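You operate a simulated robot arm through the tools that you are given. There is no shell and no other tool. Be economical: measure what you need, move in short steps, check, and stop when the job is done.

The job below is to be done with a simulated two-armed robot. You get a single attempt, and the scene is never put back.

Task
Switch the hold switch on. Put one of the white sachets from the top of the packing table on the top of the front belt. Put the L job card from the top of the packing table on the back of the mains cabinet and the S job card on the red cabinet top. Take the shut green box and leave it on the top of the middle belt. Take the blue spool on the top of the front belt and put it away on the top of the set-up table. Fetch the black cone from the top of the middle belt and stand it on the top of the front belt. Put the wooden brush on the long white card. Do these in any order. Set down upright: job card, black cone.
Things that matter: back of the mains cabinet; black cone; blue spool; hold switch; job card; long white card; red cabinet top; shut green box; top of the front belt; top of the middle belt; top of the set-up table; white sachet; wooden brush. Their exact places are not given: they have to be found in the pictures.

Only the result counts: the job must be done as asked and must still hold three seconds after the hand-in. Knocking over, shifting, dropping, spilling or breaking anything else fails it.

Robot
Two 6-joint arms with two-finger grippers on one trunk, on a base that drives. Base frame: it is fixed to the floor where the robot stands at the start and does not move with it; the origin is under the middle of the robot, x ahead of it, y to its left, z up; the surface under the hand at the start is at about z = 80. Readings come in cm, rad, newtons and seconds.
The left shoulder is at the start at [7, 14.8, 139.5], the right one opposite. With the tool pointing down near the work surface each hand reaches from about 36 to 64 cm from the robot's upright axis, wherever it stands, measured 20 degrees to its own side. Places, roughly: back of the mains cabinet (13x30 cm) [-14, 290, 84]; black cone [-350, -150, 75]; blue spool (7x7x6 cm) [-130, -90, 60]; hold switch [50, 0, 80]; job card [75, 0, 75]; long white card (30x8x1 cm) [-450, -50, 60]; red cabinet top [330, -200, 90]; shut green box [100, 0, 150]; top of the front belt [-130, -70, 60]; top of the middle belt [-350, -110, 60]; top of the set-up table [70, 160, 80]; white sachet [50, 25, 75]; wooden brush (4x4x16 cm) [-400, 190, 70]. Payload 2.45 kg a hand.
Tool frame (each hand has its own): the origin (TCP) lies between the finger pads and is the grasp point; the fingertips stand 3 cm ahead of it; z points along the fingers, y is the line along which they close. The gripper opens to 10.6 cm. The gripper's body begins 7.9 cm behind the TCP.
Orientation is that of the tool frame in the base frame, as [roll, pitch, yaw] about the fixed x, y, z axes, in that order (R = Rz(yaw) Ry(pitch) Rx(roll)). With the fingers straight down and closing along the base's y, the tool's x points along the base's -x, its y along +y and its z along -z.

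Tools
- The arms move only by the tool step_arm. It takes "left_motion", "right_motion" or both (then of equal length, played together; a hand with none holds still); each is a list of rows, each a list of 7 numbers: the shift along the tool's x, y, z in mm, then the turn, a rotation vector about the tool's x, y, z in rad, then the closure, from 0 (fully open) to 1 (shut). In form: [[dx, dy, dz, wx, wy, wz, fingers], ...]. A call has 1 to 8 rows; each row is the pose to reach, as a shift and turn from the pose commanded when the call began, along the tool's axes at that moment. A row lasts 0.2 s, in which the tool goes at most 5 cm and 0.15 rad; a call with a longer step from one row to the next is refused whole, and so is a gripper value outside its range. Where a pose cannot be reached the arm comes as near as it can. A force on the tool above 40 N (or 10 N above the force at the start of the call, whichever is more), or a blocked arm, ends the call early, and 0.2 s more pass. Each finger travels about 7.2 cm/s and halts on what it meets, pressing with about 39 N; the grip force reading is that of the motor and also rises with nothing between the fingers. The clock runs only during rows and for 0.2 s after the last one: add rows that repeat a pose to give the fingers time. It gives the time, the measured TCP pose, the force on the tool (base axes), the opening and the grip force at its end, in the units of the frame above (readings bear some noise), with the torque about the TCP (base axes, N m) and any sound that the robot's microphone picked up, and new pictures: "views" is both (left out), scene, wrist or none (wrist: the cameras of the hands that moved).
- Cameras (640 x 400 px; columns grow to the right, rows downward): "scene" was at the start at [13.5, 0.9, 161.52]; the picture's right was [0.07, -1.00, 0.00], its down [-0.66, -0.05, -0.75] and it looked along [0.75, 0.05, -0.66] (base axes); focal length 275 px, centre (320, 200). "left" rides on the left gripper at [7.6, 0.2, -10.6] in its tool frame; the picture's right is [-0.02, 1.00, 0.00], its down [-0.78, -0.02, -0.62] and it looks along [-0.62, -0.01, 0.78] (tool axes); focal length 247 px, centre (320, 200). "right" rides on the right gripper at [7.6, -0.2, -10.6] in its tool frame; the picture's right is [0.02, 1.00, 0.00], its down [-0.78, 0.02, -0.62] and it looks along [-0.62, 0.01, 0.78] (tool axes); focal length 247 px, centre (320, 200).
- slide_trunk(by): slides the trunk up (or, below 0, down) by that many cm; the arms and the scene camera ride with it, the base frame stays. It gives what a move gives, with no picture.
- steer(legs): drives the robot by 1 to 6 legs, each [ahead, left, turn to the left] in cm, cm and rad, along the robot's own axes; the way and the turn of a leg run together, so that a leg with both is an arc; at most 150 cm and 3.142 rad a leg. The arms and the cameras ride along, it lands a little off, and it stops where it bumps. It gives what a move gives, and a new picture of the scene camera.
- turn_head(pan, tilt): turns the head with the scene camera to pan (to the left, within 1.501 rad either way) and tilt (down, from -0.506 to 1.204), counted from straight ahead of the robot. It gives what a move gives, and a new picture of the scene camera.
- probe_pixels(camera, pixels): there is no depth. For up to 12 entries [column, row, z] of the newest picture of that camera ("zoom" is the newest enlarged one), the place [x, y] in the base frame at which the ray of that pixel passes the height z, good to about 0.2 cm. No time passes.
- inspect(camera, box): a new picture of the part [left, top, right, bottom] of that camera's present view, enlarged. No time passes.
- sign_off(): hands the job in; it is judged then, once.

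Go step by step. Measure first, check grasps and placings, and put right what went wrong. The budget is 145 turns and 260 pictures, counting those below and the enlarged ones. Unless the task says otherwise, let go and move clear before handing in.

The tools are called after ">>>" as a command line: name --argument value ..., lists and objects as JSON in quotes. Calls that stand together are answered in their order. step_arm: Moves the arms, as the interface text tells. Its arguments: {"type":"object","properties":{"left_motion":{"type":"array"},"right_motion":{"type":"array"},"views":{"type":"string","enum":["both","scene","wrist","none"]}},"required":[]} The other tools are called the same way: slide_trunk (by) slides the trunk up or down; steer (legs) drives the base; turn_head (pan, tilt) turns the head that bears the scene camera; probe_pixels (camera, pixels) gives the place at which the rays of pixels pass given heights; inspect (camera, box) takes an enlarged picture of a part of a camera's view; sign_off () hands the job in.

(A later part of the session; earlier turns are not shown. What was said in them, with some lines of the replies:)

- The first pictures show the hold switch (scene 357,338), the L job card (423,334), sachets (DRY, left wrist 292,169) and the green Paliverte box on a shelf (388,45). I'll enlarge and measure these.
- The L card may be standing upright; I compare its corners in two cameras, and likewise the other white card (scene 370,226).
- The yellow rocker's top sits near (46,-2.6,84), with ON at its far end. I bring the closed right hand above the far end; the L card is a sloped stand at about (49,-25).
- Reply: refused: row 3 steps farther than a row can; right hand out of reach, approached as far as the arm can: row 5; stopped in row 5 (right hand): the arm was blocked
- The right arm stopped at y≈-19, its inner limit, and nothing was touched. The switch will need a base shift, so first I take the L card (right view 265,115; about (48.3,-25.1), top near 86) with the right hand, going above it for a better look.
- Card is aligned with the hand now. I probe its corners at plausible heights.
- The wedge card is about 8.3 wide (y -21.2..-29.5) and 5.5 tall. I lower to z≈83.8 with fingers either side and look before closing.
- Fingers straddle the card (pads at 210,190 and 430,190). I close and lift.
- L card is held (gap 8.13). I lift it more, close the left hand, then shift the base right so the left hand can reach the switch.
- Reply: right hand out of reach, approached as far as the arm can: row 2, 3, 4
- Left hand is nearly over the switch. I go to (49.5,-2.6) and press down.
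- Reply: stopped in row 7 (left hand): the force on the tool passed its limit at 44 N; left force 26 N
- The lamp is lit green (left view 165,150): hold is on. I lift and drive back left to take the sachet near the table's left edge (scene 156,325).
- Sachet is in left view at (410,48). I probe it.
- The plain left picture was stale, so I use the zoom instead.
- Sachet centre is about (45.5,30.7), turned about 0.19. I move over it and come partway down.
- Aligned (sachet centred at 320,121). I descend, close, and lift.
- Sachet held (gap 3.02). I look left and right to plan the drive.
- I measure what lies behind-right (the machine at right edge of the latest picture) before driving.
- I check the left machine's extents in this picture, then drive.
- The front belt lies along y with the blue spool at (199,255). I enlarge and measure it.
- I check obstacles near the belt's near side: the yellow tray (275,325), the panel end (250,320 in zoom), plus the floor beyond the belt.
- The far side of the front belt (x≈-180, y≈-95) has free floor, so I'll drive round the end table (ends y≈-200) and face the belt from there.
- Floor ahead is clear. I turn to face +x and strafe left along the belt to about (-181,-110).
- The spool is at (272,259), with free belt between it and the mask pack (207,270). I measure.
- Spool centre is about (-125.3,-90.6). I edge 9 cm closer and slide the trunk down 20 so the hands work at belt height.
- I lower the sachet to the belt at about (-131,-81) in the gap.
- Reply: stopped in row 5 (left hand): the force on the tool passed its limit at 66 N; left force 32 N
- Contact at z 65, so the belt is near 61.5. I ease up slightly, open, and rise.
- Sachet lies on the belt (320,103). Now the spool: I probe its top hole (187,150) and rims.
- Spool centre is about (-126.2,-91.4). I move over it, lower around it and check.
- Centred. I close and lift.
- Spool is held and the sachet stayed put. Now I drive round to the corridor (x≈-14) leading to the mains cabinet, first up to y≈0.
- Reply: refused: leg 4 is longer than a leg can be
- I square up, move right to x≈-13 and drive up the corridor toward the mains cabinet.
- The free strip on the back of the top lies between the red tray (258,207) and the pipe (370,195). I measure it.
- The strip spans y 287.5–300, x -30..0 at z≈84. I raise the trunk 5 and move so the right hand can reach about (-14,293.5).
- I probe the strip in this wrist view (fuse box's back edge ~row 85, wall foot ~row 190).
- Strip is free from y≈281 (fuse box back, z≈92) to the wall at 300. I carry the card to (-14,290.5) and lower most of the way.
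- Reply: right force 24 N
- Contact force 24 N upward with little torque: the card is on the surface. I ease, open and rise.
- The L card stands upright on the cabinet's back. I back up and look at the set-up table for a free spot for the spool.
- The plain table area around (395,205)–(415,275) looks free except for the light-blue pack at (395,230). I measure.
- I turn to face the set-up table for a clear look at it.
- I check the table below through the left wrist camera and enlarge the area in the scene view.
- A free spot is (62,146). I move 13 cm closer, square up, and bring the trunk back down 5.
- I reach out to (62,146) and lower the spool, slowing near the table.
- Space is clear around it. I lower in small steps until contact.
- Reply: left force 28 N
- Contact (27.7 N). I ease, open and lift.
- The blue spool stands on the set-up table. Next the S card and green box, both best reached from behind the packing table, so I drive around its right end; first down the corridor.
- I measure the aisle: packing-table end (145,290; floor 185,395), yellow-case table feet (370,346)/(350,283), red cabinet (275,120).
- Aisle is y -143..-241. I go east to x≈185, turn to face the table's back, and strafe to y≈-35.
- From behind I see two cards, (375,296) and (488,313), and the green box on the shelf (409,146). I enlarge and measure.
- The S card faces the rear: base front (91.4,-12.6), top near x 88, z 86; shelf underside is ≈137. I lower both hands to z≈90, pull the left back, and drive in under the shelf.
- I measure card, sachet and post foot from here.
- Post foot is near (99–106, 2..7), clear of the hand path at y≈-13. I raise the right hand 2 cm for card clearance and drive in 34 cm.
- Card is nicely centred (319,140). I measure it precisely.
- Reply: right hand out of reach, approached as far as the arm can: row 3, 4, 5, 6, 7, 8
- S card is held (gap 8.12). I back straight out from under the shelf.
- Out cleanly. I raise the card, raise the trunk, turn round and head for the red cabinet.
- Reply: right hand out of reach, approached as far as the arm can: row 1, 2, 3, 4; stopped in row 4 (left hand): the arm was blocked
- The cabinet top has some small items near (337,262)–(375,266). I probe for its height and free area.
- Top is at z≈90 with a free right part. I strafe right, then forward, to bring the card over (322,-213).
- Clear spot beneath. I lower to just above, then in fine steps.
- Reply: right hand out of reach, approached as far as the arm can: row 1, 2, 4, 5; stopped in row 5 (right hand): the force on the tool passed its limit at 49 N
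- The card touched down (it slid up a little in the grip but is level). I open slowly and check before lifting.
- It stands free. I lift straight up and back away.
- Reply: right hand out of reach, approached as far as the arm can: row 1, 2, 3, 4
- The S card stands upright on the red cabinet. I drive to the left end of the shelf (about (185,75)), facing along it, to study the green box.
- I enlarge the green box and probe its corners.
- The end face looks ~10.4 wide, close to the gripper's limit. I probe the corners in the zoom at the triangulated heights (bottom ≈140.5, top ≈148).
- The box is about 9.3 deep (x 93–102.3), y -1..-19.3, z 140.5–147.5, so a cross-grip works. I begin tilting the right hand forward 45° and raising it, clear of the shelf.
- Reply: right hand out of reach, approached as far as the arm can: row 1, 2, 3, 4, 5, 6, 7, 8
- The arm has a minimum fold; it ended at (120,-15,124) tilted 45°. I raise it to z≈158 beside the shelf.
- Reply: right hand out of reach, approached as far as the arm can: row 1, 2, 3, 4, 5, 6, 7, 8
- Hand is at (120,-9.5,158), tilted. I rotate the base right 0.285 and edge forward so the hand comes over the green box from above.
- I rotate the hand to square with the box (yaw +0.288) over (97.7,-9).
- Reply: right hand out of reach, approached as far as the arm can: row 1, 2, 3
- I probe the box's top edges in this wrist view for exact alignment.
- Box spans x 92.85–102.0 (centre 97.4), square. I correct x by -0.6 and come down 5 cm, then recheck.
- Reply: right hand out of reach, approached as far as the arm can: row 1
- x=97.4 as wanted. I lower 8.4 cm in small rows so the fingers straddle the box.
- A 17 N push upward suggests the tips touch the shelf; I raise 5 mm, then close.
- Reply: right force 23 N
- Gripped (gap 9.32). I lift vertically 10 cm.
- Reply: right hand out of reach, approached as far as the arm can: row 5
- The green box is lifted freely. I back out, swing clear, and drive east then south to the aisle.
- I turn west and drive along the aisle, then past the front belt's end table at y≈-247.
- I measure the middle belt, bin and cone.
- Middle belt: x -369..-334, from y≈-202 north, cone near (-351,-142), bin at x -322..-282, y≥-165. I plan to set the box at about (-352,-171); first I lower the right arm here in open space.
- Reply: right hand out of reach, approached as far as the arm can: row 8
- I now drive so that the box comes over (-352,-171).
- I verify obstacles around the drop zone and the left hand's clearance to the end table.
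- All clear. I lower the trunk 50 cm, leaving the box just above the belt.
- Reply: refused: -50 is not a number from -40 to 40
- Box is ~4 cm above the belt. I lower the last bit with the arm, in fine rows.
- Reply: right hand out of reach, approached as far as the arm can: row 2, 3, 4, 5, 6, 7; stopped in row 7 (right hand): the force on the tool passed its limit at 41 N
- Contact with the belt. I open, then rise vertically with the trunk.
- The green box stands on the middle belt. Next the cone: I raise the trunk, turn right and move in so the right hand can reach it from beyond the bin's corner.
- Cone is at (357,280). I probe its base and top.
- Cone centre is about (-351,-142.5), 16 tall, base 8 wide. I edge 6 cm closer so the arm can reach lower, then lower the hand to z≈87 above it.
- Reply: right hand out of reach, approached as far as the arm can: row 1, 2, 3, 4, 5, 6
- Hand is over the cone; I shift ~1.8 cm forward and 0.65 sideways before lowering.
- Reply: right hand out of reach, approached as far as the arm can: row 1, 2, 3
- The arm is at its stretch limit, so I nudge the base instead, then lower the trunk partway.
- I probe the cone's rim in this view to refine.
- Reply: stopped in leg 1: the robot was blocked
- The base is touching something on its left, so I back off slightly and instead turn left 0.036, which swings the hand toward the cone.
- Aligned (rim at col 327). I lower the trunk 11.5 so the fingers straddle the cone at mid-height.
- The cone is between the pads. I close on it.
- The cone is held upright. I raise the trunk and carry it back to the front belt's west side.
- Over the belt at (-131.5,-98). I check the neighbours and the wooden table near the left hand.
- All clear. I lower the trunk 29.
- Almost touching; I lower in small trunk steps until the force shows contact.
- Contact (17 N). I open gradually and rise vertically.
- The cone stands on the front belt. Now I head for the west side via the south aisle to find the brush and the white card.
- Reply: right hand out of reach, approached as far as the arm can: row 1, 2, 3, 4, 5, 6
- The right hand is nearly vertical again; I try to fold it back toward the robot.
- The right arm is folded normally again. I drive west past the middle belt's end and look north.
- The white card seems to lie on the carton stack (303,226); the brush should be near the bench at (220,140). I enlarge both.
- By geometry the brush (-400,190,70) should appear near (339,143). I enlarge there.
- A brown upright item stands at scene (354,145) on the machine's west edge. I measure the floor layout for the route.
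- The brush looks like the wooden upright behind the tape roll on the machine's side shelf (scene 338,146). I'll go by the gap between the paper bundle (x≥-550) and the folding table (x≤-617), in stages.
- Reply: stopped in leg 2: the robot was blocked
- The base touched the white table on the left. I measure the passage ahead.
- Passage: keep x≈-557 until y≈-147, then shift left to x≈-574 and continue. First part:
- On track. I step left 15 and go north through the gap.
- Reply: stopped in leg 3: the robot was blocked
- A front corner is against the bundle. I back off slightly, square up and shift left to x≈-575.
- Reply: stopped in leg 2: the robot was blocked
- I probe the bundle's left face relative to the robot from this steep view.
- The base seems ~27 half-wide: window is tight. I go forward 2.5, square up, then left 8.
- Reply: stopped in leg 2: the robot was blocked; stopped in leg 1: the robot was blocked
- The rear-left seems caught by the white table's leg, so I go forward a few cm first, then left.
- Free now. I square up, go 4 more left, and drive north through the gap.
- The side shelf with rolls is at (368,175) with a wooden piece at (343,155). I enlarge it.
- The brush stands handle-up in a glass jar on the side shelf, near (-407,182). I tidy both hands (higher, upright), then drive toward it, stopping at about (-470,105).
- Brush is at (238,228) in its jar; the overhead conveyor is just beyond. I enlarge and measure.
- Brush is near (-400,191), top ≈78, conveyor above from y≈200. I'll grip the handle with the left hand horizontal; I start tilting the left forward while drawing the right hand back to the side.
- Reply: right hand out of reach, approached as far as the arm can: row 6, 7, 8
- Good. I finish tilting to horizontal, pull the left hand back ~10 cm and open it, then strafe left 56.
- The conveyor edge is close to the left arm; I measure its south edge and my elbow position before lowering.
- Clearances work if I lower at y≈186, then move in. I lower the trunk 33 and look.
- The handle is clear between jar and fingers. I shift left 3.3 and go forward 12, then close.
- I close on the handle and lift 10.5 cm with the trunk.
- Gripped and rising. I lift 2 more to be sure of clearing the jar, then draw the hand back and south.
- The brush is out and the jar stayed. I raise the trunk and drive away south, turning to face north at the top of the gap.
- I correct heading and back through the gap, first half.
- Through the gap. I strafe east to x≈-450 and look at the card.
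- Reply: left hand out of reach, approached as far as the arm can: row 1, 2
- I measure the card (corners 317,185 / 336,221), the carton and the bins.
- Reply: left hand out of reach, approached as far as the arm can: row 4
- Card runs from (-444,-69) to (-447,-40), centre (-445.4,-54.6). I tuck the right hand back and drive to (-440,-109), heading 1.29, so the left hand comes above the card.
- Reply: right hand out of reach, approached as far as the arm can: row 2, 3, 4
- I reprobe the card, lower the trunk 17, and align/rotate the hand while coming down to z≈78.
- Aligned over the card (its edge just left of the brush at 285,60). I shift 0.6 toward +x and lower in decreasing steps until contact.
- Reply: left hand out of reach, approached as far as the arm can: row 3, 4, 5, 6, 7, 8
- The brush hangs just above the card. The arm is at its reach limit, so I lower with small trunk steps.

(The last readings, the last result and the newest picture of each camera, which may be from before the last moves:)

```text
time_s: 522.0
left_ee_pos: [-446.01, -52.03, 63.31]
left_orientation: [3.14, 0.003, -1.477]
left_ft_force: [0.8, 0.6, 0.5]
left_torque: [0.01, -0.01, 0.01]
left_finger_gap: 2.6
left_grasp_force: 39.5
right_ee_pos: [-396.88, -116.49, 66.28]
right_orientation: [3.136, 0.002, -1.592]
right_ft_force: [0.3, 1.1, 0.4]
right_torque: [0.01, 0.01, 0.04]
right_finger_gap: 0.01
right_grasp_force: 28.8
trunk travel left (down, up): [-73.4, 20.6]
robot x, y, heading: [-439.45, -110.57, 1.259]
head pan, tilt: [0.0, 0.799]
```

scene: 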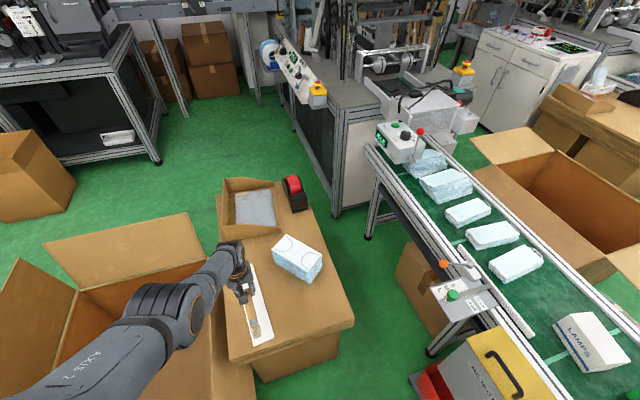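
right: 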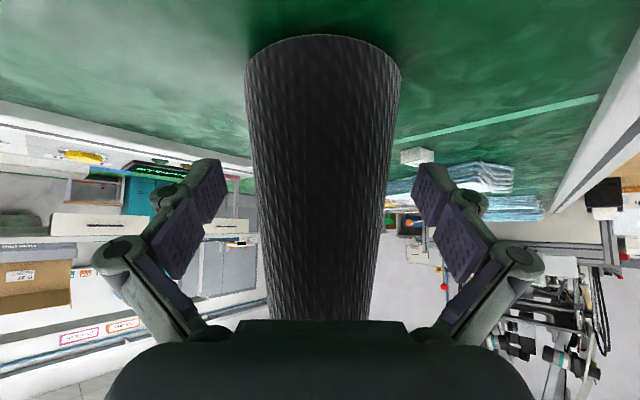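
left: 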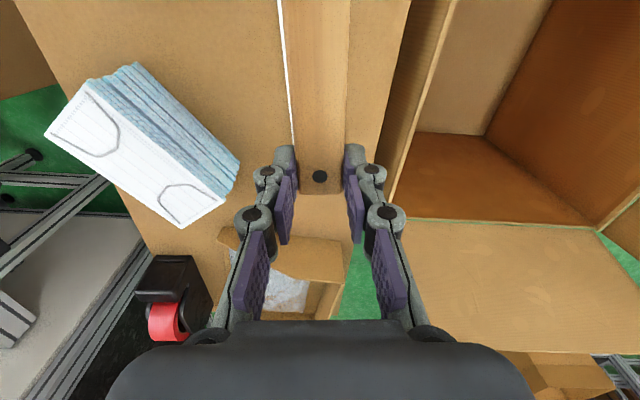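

No contact yet (tips at 60.3). I continue in small steps.

>>> slide_trunk --by -0.5

>>> slide_trunk --by -0.4

>>> slide_trunk --by -0.4

>>> inspect --camera "scene" --box '[210, 220, 310, 350]'

```text
time_s: 522.5
left_ee_pos: [-446.0, -51.96, 62.88]
left_orientation: [3.139, 0.003, -1.477]
left_ft_force: [0.0, -0.7, -0.6]
left_torque: [0.01, -0.01, 0.0]
left_finger_gap: 2.58
left_grasp_force: 38.9
right_ee_pos: [-396.89, -116.68, 65.78]
right_orientation: [3.137, 0.002, -1.591]
right_ft_force: [-0.2, 1.5, -0.5]
right_torque: [0.0, -0.04, 0.01]
right_finger_gap: 0.0
right_grasp_force: 28.4
trunk travel left (down, up): [-72.9, 21.1]
robot x, y, heading: [-439.55, -110.6, 1.262]
head pan, tilt: [0.0, 0.799]
```

```text
time_s: 523.1
left_ee_pos: [-445.95, -51.93, 62.44]
left_orientation: [3.14, 0.002, -1.477]
left_ft_force: [0.0, 0.2, -0.4]
left_torque: [0.0, 0.02, 0.02]
left_finger_gap: 2.54
left_grasp_force: 38.6
right_ee_pos: [-396.88, -116.62, 65.32]
right_orientation: [3.137, 0.003, -1.592]
right_ft_force: [0.6, 0.7, 0.4]
right_torque: [0.01, 0.01, 0.01]
right_finger_gap: 0.01
right_grasp_force: 28.4
trunk travel left (down, up): [-72.5, 21.5]
robot x, y, heading: [-439.41, -110.42, 1.26]
head pan, tilt: [0.0, 0.799]
```

```text
time_s: 523.6
left_ee_pos: [-445.98, -51.89, 61.92]
left_orientation: [3.141, 0.003, -1.477]
left_ft_force: [-0.3, 0.9, -0.7]
left_torque: [-0.02, 0.02, 0.0]
left_finger_gap: 2.57
left_grasp_force: 38.3
right_ee_pos: [-396.89, -116.59, 64.91]
right_orientation: [3.137, 0.004, -1.591]
right_ft_force: [-0.2, -0.2, 0.8]
right_torque: [0.01, -0.01, -0.04]
right_finger_gap: 0.0
right_grasp_force: 28.4
trunk travel left (down, up): [-72.1, 21.9]
robot x, y, heading: [-439.82, -110.56, 1.262]
head pan, tilt: [0.0, 0.799]
```

```text
3.08 times, centred on (260, 285) of scene
```

zoom: 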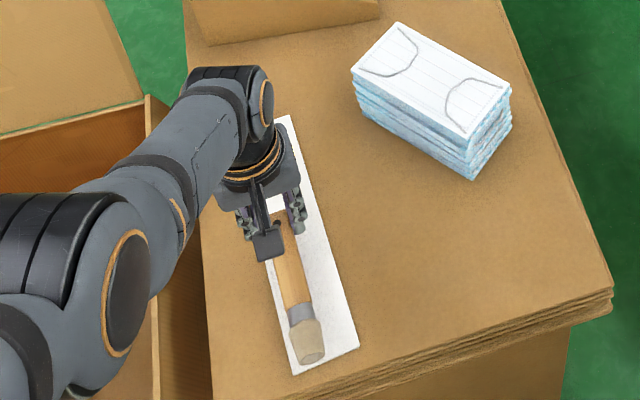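

Comparing my two card measurements puts its true top near z≈53 (not 61) and its centre near (-445.4,-48.5). I nudge the base 5.4 forward to centre the brush, then lower 4.5 plus small steps.

>>> steer --legs '[[5.2, 1.2, 0]]'

>>> slide_trunk --by -4

>>> slide_trunk --by -0.5

>>> slide_trunk --by -0.4

```text
time_s: 524.5
left_ee_pos: [-445.56, -46.78, 62.06]
left_orientation: [3.14, 0.003, -1.476]
left_ft_force: [0.9, -0.6, -1.1]
left_torque: [0.06, 0.05, 0.0]
left_finger_gap: 2.58
left_grasp_force: 38.7
right_ee_pos: [-396.31, -111.45, 64.85]
right_orientation: [3.137, 0.003, -1.591]
right_ft_force: [0.2, 1.0, 0.3]
right_torque: [0.0, -0.03, 0.03]
right_finger_gap: 0.0
right_grasp_force: 28.5
trunk travel left (down, up): [-72.1, 21.9]
robot x, y, heading: [-439.19, -105.27, 1.262]
head pan, tilt: [0.0, 0.799]
```

scene: 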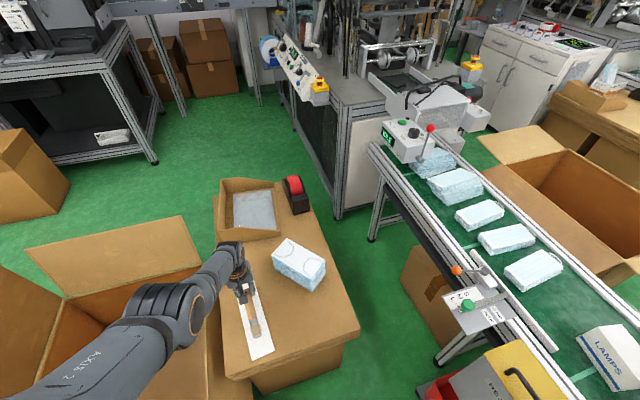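

```text
time_s: 525.4
left_ee_pos: [-445.45, -46.6, 58.32]
left_orientation: [3.14, 0.007, -1.475]
left_ft_force: [0.5, -4.6, 17.6]
left_torque: [-0.59, -0.03, -0.04]
left_finger_gap: 2.56
left_grasp_force: 38.8
right_ee_pos: [-396.37, -111.51, 61.02]
right_orientation: [3.137, 0.007, -1.592]
right_ft_force: [-1.0, 0.1, -0.2]
right_torque: [-0.05, -0.04, -0.02]
right_finger_gap: 0.02
right_grasp_force: 28.9
trunk travel left (down, up): [-68.1, 25.9]
robot x, y, heading: [-439.05, -105.26, 1.26]
head pan, tilt: [0.0, 0.799]
```

```text
time_s: 525.8
left_ee_pos: [-445.38, -46.65, 58.27]
left_orientation: [-3.141, 0.012, -1.476]
left_ft_force: [-0.9, -12.5, 30.5]
left_torque: [-0.66, 0.01, -0.06]
left_finger_gap: 2.59
left_grasp_force: 39.3
right_ee_pos: [-396.37, -111.53, 60.52]
right_orientation: [3.136, 0.009, -1.591]
right_ft_force: [0.1, 0.0, 0.6]
right_torque: [-0.02, -0.02, 0.01]
right_finger_gap: 0.01
right_grasp_force: 28.6
trunk travel left (down, up): [-67.7, 26.3]
robot x, y, heading: [-439.17, -105.45, 1.266]
head pan, tilt: [0.0, 0.799]
stopped: the force on the tool passed its limit at 42 N (the readings are from after the stop); the commanded pose is now the measured one
```

```text
time_s: 526.2
left_ee_pos: [-445.49, -46.41, 58.3]
left_orientation: [3.141, 0.01, -1.476]
left_ft_force: [-2.0, -12.5, 30.0]
left_torque: [-0.72, 0.06, -0.05]
left_finger_gap: 2.59
left_grasp_force: 38.5
right_ee_pos: [-396.39, -111.46, 60.43]
right_orientation: [3.138, 0.009, -1.591]
right_ft_force: [0.1, -0.4, 0.5]
right_torque: [0.0, 0.01, 0.02]
right_finger_gap: 0.0
right_grasp_force: 29.1
trunk travel left (down, up): [-67.5, 26.5]
robot x, y, heading: [-438.81, -105.51, 1.261]
head pan, tilt: [0.0, 0.799]
stopped: the force on the tool passed its limit at 46 N (the readings are from after the stop); the commanded pose is now the measured one
```

The fingertips rest on the card (z≈55). I ease up 0.8, look, then open.

>>> slide_trunk --by 0.8

>>> step_arm --left_motion '[[0, 0, 0, 0, 0, 0, 0.7], [0, 0, 0, 0, 0, 0, 0.5], [0, 0, 0, 0, 0, 0, 0.5], [0, 0, 0, 0, 0, 0, 0.5]]' --views "none"

>>> slide_trunk --by 20

>>> inspect --camera "scene" --box '[200, 200, 360, 380]'

```text
time_s: 526.8
left_ee_pos: [-445.44, -46.26, 58.78]
left_orientation: [-3.141, 0.009, -1.476]
left_ft_force: [0.5, -0.2, -0.9]
left_torque: [0.03, 0.0, -0.01]
left_finger_gap: 2.57
left_grasp_force: 38.7
right_ee_pos: [-396.46, -111.28, 61.16]
right_orientation: [3.136, 0.005, -1.59]
right_ft_force: [0.7, -0.3, 0.9]
right_torque: [-0.04, -0.03, 0.03]
right_finger_gap: 0.0
right_grasp_force: 27.9
trunk travel left (down, up): [-68.3, 25.7]
robot x, y, heading: [-439.09, -105.26, 1.256]
head pan, tilt: [0.0, 0.799]
```

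```text
time_s: 527.8
left_ee_pos: [-445.5, -46.33, 58.58]
left_orientation: [3.141, 0.008, -1.476]
left_ft_force: [0.1, 0.1, 0.4]
left_torque: [0.03, 0.01, 0.03]
left_finger_gap: 5.31
left_grasp_force: 0.1
right_ee_pos: [-396.38, -111.39, 61.11]
right_orientation: [3.137, 0.004, -1.593]
right_ft_force: [0.3, 0.5, 1.1]
right_torque: [0.02, -0.02, 0.04]
right_finger_gap: 0.01
right_grasp_force: 28.7
trunk travel left (down, up): [-68.3, 25.7]
robot x, y, heading: [-439.2, -105.4, 1.258]
head pan, tilt: [0.0, 0.799]
```

```text
time_s: 529.9
left_ee_pos: [-445.43, -46.22, 78.73]
left_orientation: [-3.141, 0.008, -1.476]
left_ft_force: [0.0, 0.4, 0.5]
left_torque: [0.02, -0.01, 0.0]
left_finger_gap: 5.33
left_grasp_force: 0.1
right_ee_pos: [-396.4, -111.34, 81.2]
right_orientation: [3.136, 0.002, -1.592]
right_ft_force: [-0.7, -0.5, -0.4]
right_torque: [0.02, -0.02, 0.0]
right_finger_gap: 0.0
right_grasp_force: 29.0
trunk travel left (down, up): [-88.3, 5.7]
robot x, y, heading: [-438.51, -105.19, 1.263]
head pan, tilt: [0.0, 0.799]
```

```text
2.22 times, centred on (280, 290) of scene
5 turns are left
```

zoom: 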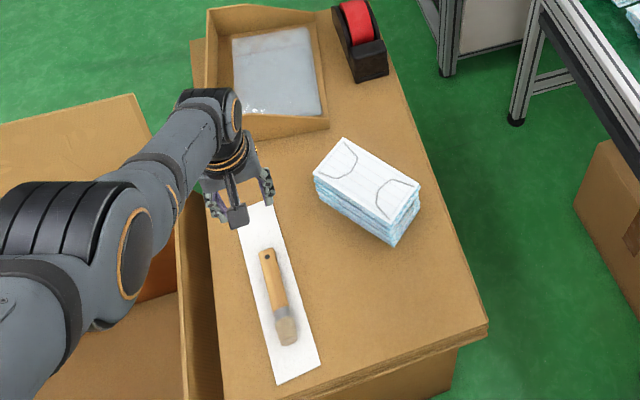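

The brush lies fully on the long white card at (280,295) in the enlarged view, and the hand is clear. All the tasks are done, so I hand in.

>>> sign_off

```text
The job is handed in.
```

I finished all eight parts of the job and handed it in with both hands clear. The driving had some bumps, listed below.

- **Hold switch:** on, with its lamp lit green.
- **White sachet:** on the front belt.
- **L job card:** upright on the back of the mains cabinet.
- **S job card:** upright on the red cabinet top.
- **Shut green box (Paliverte):** on the middle belt.
- **Blue spool:** on the set-up table.
- **Black cone:** upright on the front belt.
- **Wooden brush:** flat on the long white card. The fingertips touched the card first, so the brush dropped a centimetre or two when I let go.

**Bumps:** the base was stopped a few times in tight spots. These were once beside the middle belt, and several times between the white table and the paper bundle. I saw nothing knocked over, but I did not check whether those pieces had shifted slightly.
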